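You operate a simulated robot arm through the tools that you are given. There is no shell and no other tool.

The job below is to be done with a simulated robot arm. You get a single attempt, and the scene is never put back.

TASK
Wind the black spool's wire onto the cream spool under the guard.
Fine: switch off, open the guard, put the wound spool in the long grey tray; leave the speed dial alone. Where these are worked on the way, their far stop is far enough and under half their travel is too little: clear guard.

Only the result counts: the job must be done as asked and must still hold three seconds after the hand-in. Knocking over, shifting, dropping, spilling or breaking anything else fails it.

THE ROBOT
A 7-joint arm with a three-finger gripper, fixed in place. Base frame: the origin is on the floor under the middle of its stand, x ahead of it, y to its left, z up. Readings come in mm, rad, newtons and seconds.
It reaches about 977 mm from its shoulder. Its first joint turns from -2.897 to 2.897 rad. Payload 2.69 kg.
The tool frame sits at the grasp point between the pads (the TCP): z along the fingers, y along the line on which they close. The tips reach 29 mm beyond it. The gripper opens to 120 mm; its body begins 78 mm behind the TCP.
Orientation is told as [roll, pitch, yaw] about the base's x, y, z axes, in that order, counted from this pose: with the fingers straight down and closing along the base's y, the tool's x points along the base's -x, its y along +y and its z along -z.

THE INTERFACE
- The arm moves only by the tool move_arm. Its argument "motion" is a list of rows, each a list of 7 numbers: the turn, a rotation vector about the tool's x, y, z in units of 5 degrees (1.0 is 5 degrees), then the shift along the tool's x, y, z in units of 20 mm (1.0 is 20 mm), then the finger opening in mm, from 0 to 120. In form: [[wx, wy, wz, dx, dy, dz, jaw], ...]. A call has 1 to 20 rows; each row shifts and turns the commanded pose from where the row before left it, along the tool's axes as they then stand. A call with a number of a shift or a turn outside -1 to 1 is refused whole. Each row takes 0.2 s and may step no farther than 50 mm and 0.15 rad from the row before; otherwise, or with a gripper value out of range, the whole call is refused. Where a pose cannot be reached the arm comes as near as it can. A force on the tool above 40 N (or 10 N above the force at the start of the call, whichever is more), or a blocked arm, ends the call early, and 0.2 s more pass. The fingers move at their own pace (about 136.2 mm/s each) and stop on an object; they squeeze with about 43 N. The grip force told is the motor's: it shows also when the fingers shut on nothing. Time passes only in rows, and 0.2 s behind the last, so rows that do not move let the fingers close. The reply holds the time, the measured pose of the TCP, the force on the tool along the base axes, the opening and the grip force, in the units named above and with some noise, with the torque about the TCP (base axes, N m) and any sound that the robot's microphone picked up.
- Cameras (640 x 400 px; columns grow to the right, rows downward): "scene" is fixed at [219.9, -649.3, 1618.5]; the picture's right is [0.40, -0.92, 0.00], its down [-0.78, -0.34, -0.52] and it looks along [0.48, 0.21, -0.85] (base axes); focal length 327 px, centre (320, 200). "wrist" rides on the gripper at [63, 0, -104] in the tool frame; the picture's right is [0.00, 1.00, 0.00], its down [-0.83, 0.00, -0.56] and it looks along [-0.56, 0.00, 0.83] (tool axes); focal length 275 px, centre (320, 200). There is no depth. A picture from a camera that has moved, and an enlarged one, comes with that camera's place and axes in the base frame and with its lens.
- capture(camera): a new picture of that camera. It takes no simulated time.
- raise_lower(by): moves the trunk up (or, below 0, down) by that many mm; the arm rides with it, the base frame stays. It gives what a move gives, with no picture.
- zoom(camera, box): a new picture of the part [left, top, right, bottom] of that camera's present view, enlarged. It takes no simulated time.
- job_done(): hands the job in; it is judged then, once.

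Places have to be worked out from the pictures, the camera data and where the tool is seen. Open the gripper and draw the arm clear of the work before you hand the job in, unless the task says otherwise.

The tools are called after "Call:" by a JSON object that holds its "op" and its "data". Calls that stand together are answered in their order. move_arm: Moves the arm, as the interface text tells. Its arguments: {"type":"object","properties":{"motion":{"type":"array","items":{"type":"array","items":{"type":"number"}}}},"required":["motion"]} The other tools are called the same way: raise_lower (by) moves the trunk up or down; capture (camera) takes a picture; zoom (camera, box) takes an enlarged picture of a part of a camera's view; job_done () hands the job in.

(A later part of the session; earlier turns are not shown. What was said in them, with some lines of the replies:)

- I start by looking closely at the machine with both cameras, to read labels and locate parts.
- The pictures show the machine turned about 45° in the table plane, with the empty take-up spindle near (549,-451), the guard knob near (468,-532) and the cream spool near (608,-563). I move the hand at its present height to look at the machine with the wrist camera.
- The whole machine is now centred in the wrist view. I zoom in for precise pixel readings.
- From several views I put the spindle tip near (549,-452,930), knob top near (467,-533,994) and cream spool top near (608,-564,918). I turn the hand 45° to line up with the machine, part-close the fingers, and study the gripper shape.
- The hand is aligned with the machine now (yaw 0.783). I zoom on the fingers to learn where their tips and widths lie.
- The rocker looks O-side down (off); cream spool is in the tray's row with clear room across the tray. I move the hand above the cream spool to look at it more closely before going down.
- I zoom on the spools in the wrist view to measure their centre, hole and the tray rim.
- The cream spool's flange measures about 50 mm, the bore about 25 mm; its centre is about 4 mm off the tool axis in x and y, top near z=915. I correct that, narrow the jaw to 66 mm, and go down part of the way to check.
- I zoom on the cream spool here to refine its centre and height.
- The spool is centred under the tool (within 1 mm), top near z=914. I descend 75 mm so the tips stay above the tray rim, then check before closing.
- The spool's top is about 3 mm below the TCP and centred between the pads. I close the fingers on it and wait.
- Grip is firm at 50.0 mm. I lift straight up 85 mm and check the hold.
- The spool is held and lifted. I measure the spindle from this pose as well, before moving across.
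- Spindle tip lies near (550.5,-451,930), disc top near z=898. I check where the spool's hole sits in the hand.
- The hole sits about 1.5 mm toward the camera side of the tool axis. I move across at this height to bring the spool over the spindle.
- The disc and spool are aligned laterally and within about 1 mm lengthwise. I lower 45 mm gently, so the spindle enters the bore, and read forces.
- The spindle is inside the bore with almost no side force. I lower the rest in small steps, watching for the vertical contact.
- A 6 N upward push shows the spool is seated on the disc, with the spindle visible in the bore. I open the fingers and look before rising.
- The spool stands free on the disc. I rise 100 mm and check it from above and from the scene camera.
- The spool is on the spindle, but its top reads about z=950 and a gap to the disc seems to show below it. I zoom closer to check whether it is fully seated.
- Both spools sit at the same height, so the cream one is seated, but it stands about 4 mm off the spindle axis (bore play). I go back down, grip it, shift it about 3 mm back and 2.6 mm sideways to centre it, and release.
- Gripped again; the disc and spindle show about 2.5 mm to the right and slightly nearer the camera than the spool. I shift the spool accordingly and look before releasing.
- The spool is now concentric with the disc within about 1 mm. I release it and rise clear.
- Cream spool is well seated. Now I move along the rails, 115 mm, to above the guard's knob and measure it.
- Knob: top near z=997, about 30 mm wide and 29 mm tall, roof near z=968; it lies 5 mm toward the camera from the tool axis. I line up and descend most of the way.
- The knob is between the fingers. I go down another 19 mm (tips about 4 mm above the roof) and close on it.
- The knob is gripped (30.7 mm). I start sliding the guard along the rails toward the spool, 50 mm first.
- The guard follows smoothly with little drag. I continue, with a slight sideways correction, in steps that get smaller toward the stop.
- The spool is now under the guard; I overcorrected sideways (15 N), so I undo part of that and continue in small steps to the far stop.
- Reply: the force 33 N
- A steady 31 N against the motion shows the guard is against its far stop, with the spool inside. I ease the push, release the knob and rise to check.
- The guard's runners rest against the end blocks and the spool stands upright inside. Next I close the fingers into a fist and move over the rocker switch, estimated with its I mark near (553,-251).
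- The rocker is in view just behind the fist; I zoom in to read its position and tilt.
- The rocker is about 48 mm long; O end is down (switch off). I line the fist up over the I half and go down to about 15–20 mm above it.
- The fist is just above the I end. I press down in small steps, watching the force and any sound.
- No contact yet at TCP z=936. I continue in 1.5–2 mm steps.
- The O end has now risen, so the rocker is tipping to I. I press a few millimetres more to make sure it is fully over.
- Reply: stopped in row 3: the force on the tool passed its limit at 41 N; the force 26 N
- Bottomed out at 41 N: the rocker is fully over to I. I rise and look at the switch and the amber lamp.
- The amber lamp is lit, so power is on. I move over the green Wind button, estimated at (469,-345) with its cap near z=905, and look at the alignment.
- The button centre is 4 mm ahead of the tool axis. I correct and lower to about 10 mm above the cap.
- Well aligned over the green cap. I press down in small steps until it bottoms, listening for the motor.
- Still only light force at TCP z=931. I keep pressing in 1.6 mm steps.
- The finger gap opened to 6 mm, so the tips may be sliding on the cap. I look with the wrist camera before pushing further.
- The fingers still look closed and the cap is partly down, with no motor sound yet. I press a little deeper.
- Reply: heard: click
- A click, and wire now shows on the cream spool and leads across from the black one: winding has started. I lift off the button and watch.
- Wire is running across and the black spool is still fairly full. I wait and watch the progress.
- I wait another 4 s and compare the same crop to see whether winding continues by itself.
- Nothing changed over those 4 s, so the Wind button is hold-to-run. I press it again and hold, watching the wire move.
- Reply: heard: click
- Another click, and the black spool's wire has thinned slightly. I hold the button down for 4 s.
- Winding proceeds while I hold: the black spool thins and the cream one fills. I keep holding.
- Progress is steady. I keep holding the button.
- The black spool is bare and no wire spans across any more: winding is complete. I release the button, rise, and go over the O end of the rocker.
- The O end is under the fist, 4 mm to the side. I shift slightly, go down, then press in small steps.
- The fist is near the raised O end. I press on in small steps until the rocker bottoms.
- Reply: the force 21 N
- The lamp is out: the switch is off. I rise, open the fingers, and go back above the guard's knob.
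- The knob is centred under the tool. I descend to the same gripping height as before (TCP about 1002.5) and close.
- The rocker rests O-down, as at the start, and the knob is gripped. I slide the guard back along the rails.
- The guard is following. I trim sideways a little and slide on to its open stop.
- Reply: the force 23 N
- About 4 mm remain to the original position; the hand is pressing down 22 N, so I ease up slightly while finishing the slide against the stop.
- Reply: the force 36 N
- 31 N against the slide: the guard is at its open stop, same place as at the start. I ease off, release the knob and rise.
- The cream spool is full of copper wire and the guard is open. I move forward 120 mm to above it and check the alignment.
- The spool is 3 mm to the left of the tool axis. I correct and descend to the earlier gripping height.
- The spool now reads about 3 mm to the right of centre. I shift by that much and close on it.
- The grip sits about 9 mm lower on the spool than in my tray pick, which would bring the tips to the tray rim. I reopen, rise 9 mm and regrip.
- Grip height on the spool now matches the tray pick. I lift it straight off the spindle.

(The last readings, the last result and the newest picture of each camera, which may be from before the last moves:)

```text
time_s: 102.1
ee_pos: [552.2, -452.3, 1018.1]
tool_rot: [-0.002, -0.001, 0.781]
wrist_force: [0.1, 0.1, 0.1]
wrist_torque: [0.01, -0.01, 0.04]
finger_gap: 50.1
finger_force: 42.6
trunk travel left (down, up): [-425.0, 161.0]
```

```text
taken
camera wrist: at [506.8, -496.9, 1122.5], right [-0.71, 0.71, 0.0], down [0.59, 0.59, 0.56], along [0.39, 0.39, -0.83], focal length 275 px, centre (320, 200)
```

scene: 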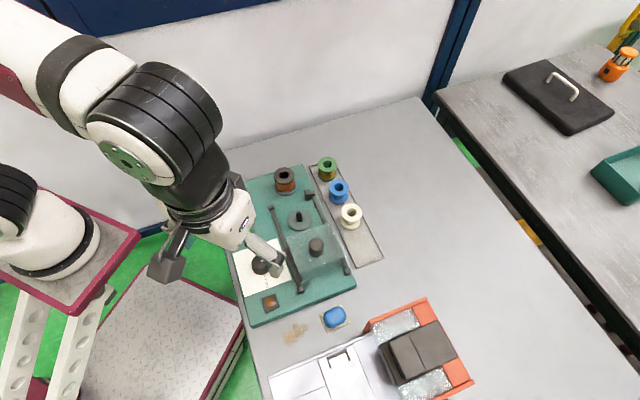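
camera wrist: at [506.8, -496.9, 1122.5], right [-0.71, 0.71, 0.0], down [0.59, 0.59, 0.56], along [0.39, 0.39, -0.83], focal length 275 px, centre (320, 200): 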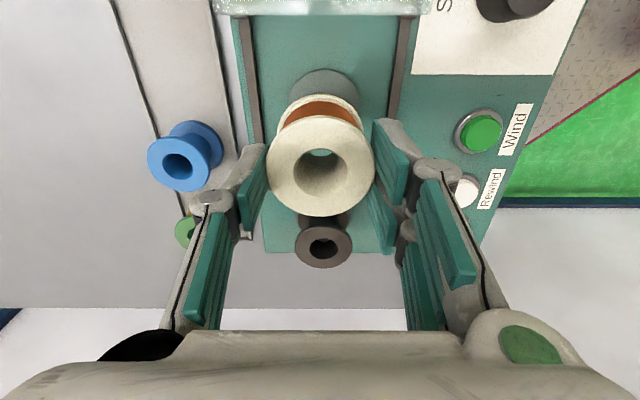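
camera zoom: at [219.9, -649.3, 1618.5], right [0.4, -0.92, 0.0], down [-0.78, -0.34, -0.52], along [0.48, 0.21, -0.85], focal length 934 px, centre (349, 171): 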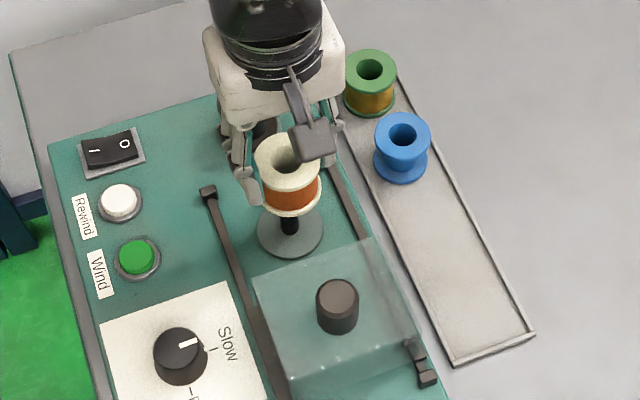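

The wound spool is free of the spindle. I carry it across to above its original place in the tray.

Call:
{"op": "move_arm", "data": {"motion": [[0, 0, 0, 0.256, -0.871, 0, 40], [0, 0, 0, 0.256, -0.871, 0, 40], [0, 0, 0, 0.256, -0.871, 0, 40], [0, 0, 0, 0.256, -0.871, 0, 40], [0, 0, 0, 0.256, -0.871, 0, 40], [0, 0, 0, 0.256, -0.871, 0, 40], [0, 0, 0, 0.256, -0.871, 0, 40], [0, 0, 0, 0, 0, 0, 40]]}}

Call:
{"op": "capture", "data": {"camera": "wrist"}}

Call:
{"op": "zoom", "data": {"camera": "scene", "box": [260, 140, 400, 280]}}

```text
time_s: 103.9
ee_pos: [612.4, -563.2, 1018.9]
tool_rot: [-0.001, 0.001, 0.781]
wrist_force: [0.4, 0.1, -0.9]
wrist_torque: [-0.02, -0.01, 0.01]
finger_gap: 50.0
finger_force: 42.7
trunk travel left (down, up): [-425.0, 161.0]
```

```text
taken
camera wrist: at [567.8, -606.8, 1124.3], right [-0.71, 0.71, 0.0], down [0.59, 0.59, 0.56], along [0.39, 0.39, -0.83], focal length 275 px, centre (320, 200)
```

wrist: 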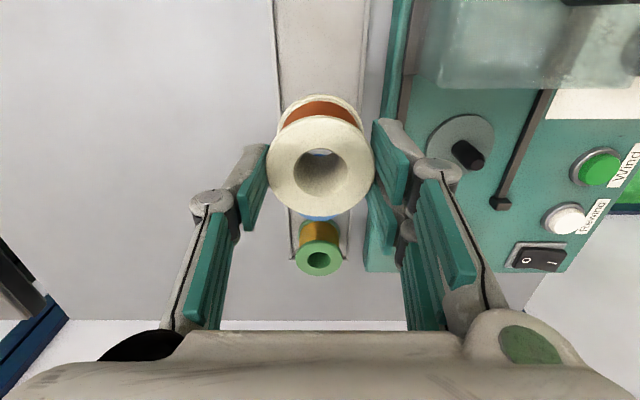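

```text
2.86 times, centred on (330, 210) of scene
camera zoom: at [219.9, -649.3, 1618.5], right [0.4, -0.92, 0.0], down [-0.78, -0.34, -0.52], along [0.48, 0.21, -0.85], focal length 934 px, centre (291, 171)
```

zoom: 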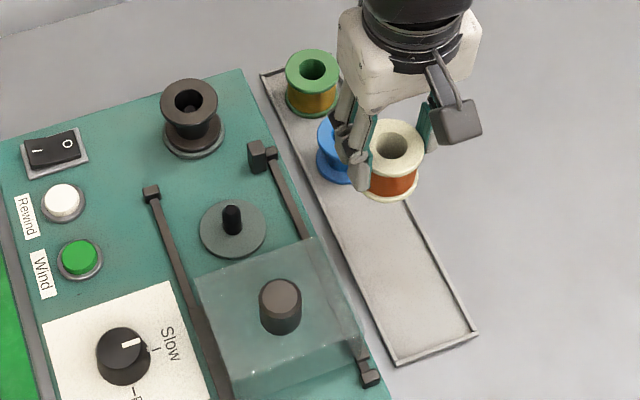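

Centred over the tray. I lower most of the way, slowing near the floor.

Call:
{"op": "move_arm", "data": {"motion": [[0, 0, 0, 0, 0, 0.8, 40], [0, 0, 0, 0, 0, 1, 40], [0, 0, 0, 0, 0, 1, 40], [0, 0, 0, 0, 0, 1, 40], [0, 0, 0, 0, 0, 0.6, 40], [0, 0, 0, 0, 0, 0.25, 40], [0, 0, 0, 0, 0, 0.15, 40], [0, 0, 0, 0, 0, 0, 40]]}}

Call:
{"op": "capture", "data": {"camera": "wrist"}}

Call:
{"op": "zoom", "data": {"camera": "scene", "box": [290, 160, 390, 260]}}

```text
time_s: 105.7
ee_pos: [611.7, -563.0, 922.8]
tool_rot: [-0.003, 0.0, 0.783]
wrist_force: [-0.2, 0.6, -0.5]
wrist_torque: [0.03, -0.01, 0.03]
finger_gap: 50.0
finger_force: 43.1
trunk travel left (down, up): [-425.0, 161.0]
```

```text
taken
camera wrist: at [565.7, -606.0, 1027.1], right [-0.71, 0.71, 0.0], down [0.59, 0.59, 0.56], along [0.39, 0.39, -0.83], focal length 275 px, centre (320, 200)
```

wrist: 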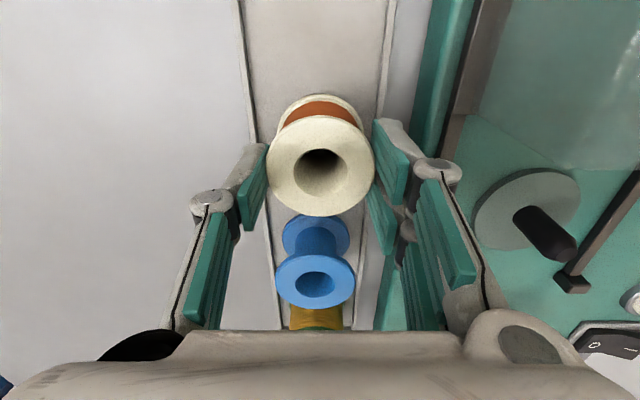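

```text
4.00 times, centred on (340, 210) of scene
camera zoom: at [219.9, -649.3, 1618.5], right [0.4, -0.92, 0.0], down [-0.78, -0.34, -0.52], along [0.48, 0.21, -0.85], focal length 1307 px, centre (240, 160)
```

zoom: 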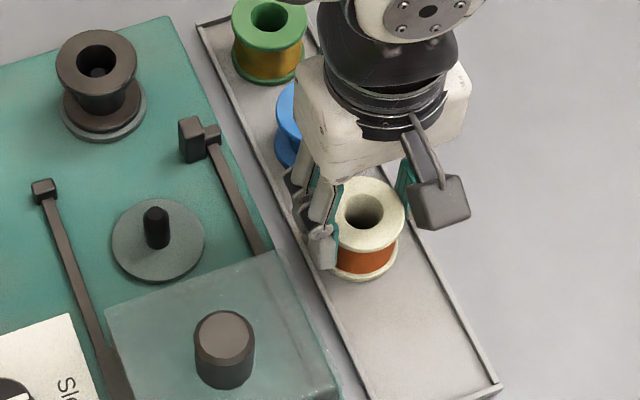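

I trim 2 mm toward the tray's midline and lower in small steps until the spool touches the tray.

Call:
{"op": "move_arm", "data": {"motion": [[0, 0, 0, 0, -0.1, 0, 40], [0, 0, 0, 0, 0, 0.1, 40], [0, 0, 0, 0, 0, 0.08, 40], [0, 0, 0, 0, 0, 0.06, 40], [0, 0, 0, 0, 0, 0, 40]]}}

Call:
{"op": "zoom", "data": {"camera": "scene", "box": [310, 180, 370, 240]}}

```text
time_s: 106.9
ee_pos: [611.4, -562.8, 920.5]
tool_rot: [-0.006, 0.001, 0.783]
wrist_force: [-3.7, 5.8, 35.8]
wrist_torque: [0.16, 0.28, 0.05]
finger_gap: 50.2
finger_force: 43.2
trunk travel left (down, up): [-425.0, 161.0]
```

```text
6.67 times, centred on (340, 210) of scene
camera zoom: at [219.9, -649.3, 1618.5], right [0.4, -0.92, 0.0], down [-0.78, -0.34, -0.52], along [0.48, 0.21, -0.85], focal length 2178 px, centre (187, 133)
```

zoom: 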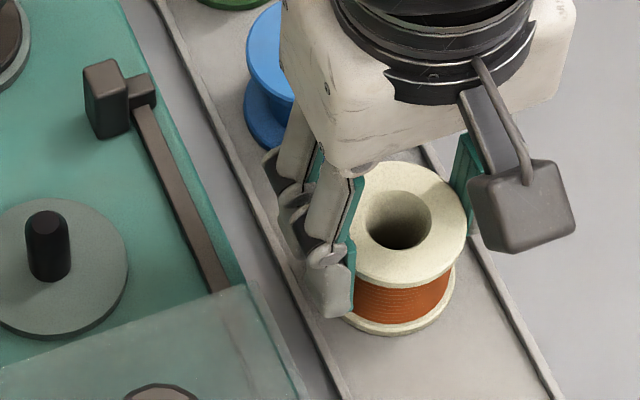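

A 36 N upward push means the spool is on the tray floor. I ease the pressure and open the fingers.

Call:
{"op": "move_arm", "data": {"motion": [[0, 0, 0, 0, 0, -0.12, 40], [0, 0, 0, 0, 0, 0, 40], [0, 0, 0, 0, 0, 0, 54], [0, 0, 0, 0, 0, 0, 60], [0, 0, 0, 0, 0, 0, 66], [0, 0, 0, 0, 0, 0, 66]]}}

Call:
{"op": "capture", "data": {"camera": "wrist"}}

Call:
{"op": "zoom", "data": {"camera": "scene", "box": [310, 180, 370, 240]}}

```text
time_s: 108.3
ee_pos: [612.0, -562.3, 919.6]
tool_rot: [-0.003, -0.001, 0.783]
wrist_force: [-0.2, -0.3, 0.2]
wrist_torque: [-0.04, 0.0, -0.01]
finger_gap: 66.1
finger_force: 0.0
trunk travel left (down, up): [-425.0, 161.0]
```

```text
taken
camera wrist: at [567.8, -607.1, 1023.3], right [-0.71, 0.71, 0.0], down [0.59, 0.59, 0.56], along [0.39, 0.39, -0.83], focal length 275 px, centre (320, 200)
```

wrist: 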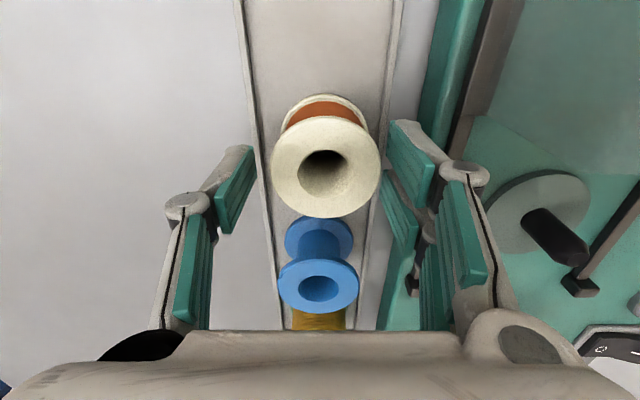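

```text
6.67 times, centred on (340, 210) of scene
camera zoom: at [219.9, -649.3, 1618.5], right [0.4, -0.92, 0.0], down [-0.78, -0.34, -0.52], along [0.48, 0.21, -0.85], focal length 2178 px, centre (187, 133)
```

zoom: 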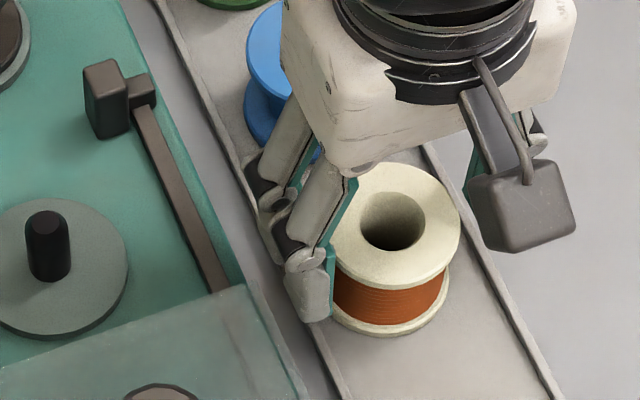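

The spool stands free in the tray. I rise straight up 110 mm and inspect it.

Call:
{"op": "move_arm", "data": {"motion": [[0, 0, 0, 0, 0, -0.4, 66], [0, 0, 0, 0, 0, -0.8, 66], [0, 0, 0, 0, 0, -1, 66], [0, 0, 0, 0, 0, -1, 66], [0, 0, 0, 0, 0, -1, 66], [0, 0, 0, 0, 0, -1, 66], [0, 0, 0, 0, 0, -1, 66], [0, 0, 0, 0, 0, -1, 66], [0, 0, 0, 0, 0, -1, 66], [0, 0, 0, 0, 0, 0, 66]]}}

Call:
{"op": "zoom", "data": {"camera": "wrist", "box": [250, 20, 390, 180]}}

Call:
{"op": "zoom", "data": {"camera": "scene", "box": [310, 180, 370, 240]}}

Call:
{"op": "capture", "data": {"camera": "scene"}}

```text
time_s: 110.5
ee_pos: [613.4, -563.6, 1084.9]
tool_rot: [-0.002, 0.001, 0.783]
wrist_force: [-1.1, 0.0, -1.1]
wrist_torque: [0.02, 0.04, 0.01]
finger_gap: 66.2
finger_force: 0.1
trunk travel left (down, up): [-425.0, 161.0]
```

```text
2.50 times, centred on (320, 100) of wrist
camera zoom: at [568.0, -607.4, 1188.4], right [-0.71, 0.71, 0.0], down [0.59, 0.59, 0.56], along [0.39, 0.39, -0.83], focal length 688 px, centre (320, 450)
```

zoom: 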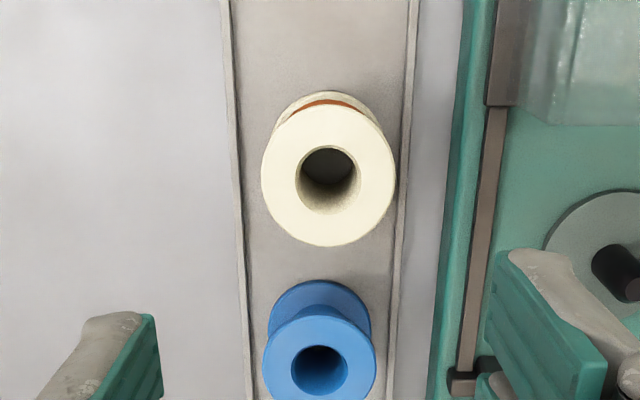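

```text
6.67 times, centred on (340, 210) of scene
camera zoom: at [219.9, -649.3, 1618.5], right [0.4, -0.92, 0.0], down [-0.78, -0.34, -0.52], along [0.48, 0.21, -0.85], focal length 2178 px, centre (187, 133)
```

zoom: 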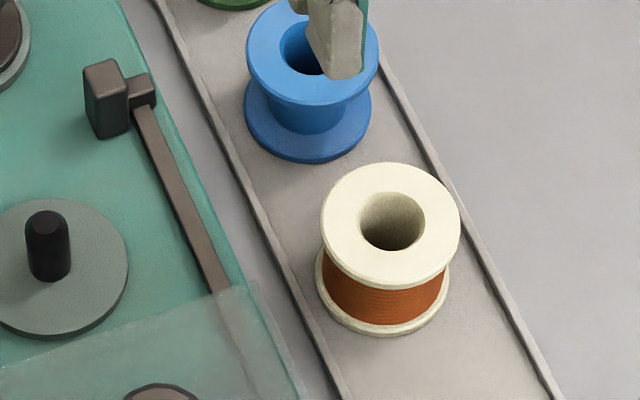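

```text
taken
```

scene: 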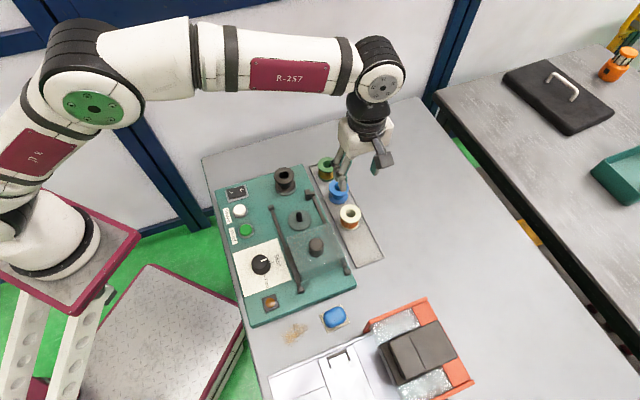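

The wound spool stands upright in the tray, switch off, guard open, dial untouched. I raise the hand, open it fully and draw the arm away from the work.

Call:
{"op": "move_arm", "data": {"motion": [[0, 0, 0, 0, 0, -1, 66], [0, 0, 0, 0, 0, -1, 66], [0, 0, 0, 0, 0, -1, 90], [0, 0, 0, 0, 0, -1, 120], [0, 0, 0, 0, 0, -1, 120], [0, 0, 0, 0, 1, 0, 120], [0, 0, 0, 0, 1, 0, 120], [0, 0, 0, 0, 1, 0, 120], [0, 0, 0, 0, 1, 0, 120], [0, 0, 0, 0, 1, 0, 120], [0, 0, 0, 0, 1, 0, 120], [0, 0, 0, 0, 1, 0, 120], [0, 0, 0, 0, 1, 0, 120], [0, 0, 0, 0, 1, 0, 120], [0, 0, 0, 0, 1, 0, 120], [0, 0, 0, 0, 1, 0, 120], [0, 0, 0, 0, 1, 0, 120], [0, 0, 0, 0, 1, 0, 120], [0, 0, 0, 0, 1, 0, 120], [0, 0, 0, 0, 0, 0, 120]]}}

Call:
{"op": "zoom", "data": {"camera": "scene", "box": [210, 140, 400, 330]}}

Call:
{"op": "capture", "data": {"camera": "wrist"}}

```text
time_s: 114.7
ee_pos: [413.1, -364.8, 1182.2]
tool_rot: [-0.002, 0.0, 0.782]
wrist_force: [0.5, -0.2, 0.0]
wrist_torque: [0.01, 0.01, -0.03]
finger_gap: 120.1
finger_force: 0.0
trunk travel left (down, up): [-425.0, 161.0]
```

```text
2.11 times, centred on (305, 235) of scene
camera zoom: at [219.9, -649.3, 1618.5], right [0.4, -0.92, 0.0], down [-0.78, -0.34, -0.52], along [0.48, 0.21, -0.85], focal length 688 px, centre (352, 126)
```

zoom: 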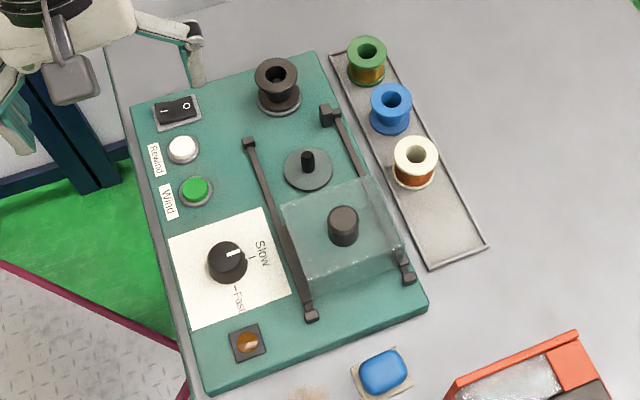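

```text
taken
camera wrist: at [367.5, -409.4, 1287.0], right [-0.71, 0.71, 0.0], down [0.59, 0.59, 0.56], along [0.39, 0.39, -0.83], focal length 275 px, centre (320, 200)
```

wrist: 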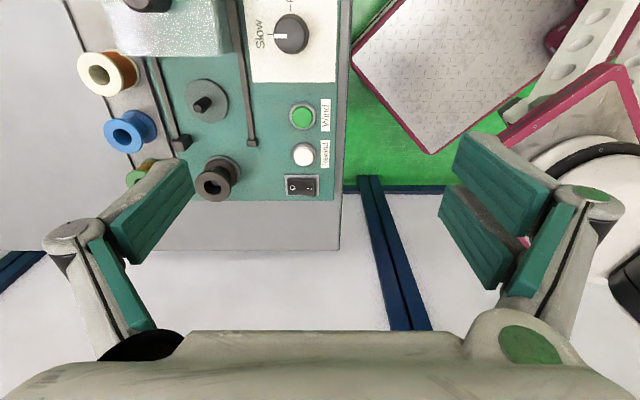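

Final views show the wound cream spool upright in the grey tray and the black spool bare. The switch is off with the lamp dark, the guard is at its open stop, the dial is unchanged, and the arm is clear with the fingers open. I hand the job in.

Call:
{"op": "job_done", "data": {}}

```text
The job is handed in.
```

The black spool's wire is now wound onto the cream spool, and I have handed the job in. The result of the judging has not come back to me.

- **Winding:** I set the cream spool on the empty spindle, slid the guard over it to its far stop and switched on. I held the Wind button until the black spool was bare; it only runs while held.
- **Switch:** it is off, and the amber lamp is dark.
- **Guard:** it is back at its open stop, in its starting position.
- **Spool:** the wound cream spool stands upright in the long grey tray, at about the spot it came from.
- **Speed dial:** I did not touch it, and it still points to Slow.

In the last pictures nothing else looks moved or knocked over. The gripper is fully open and the arm is clear of the machine.
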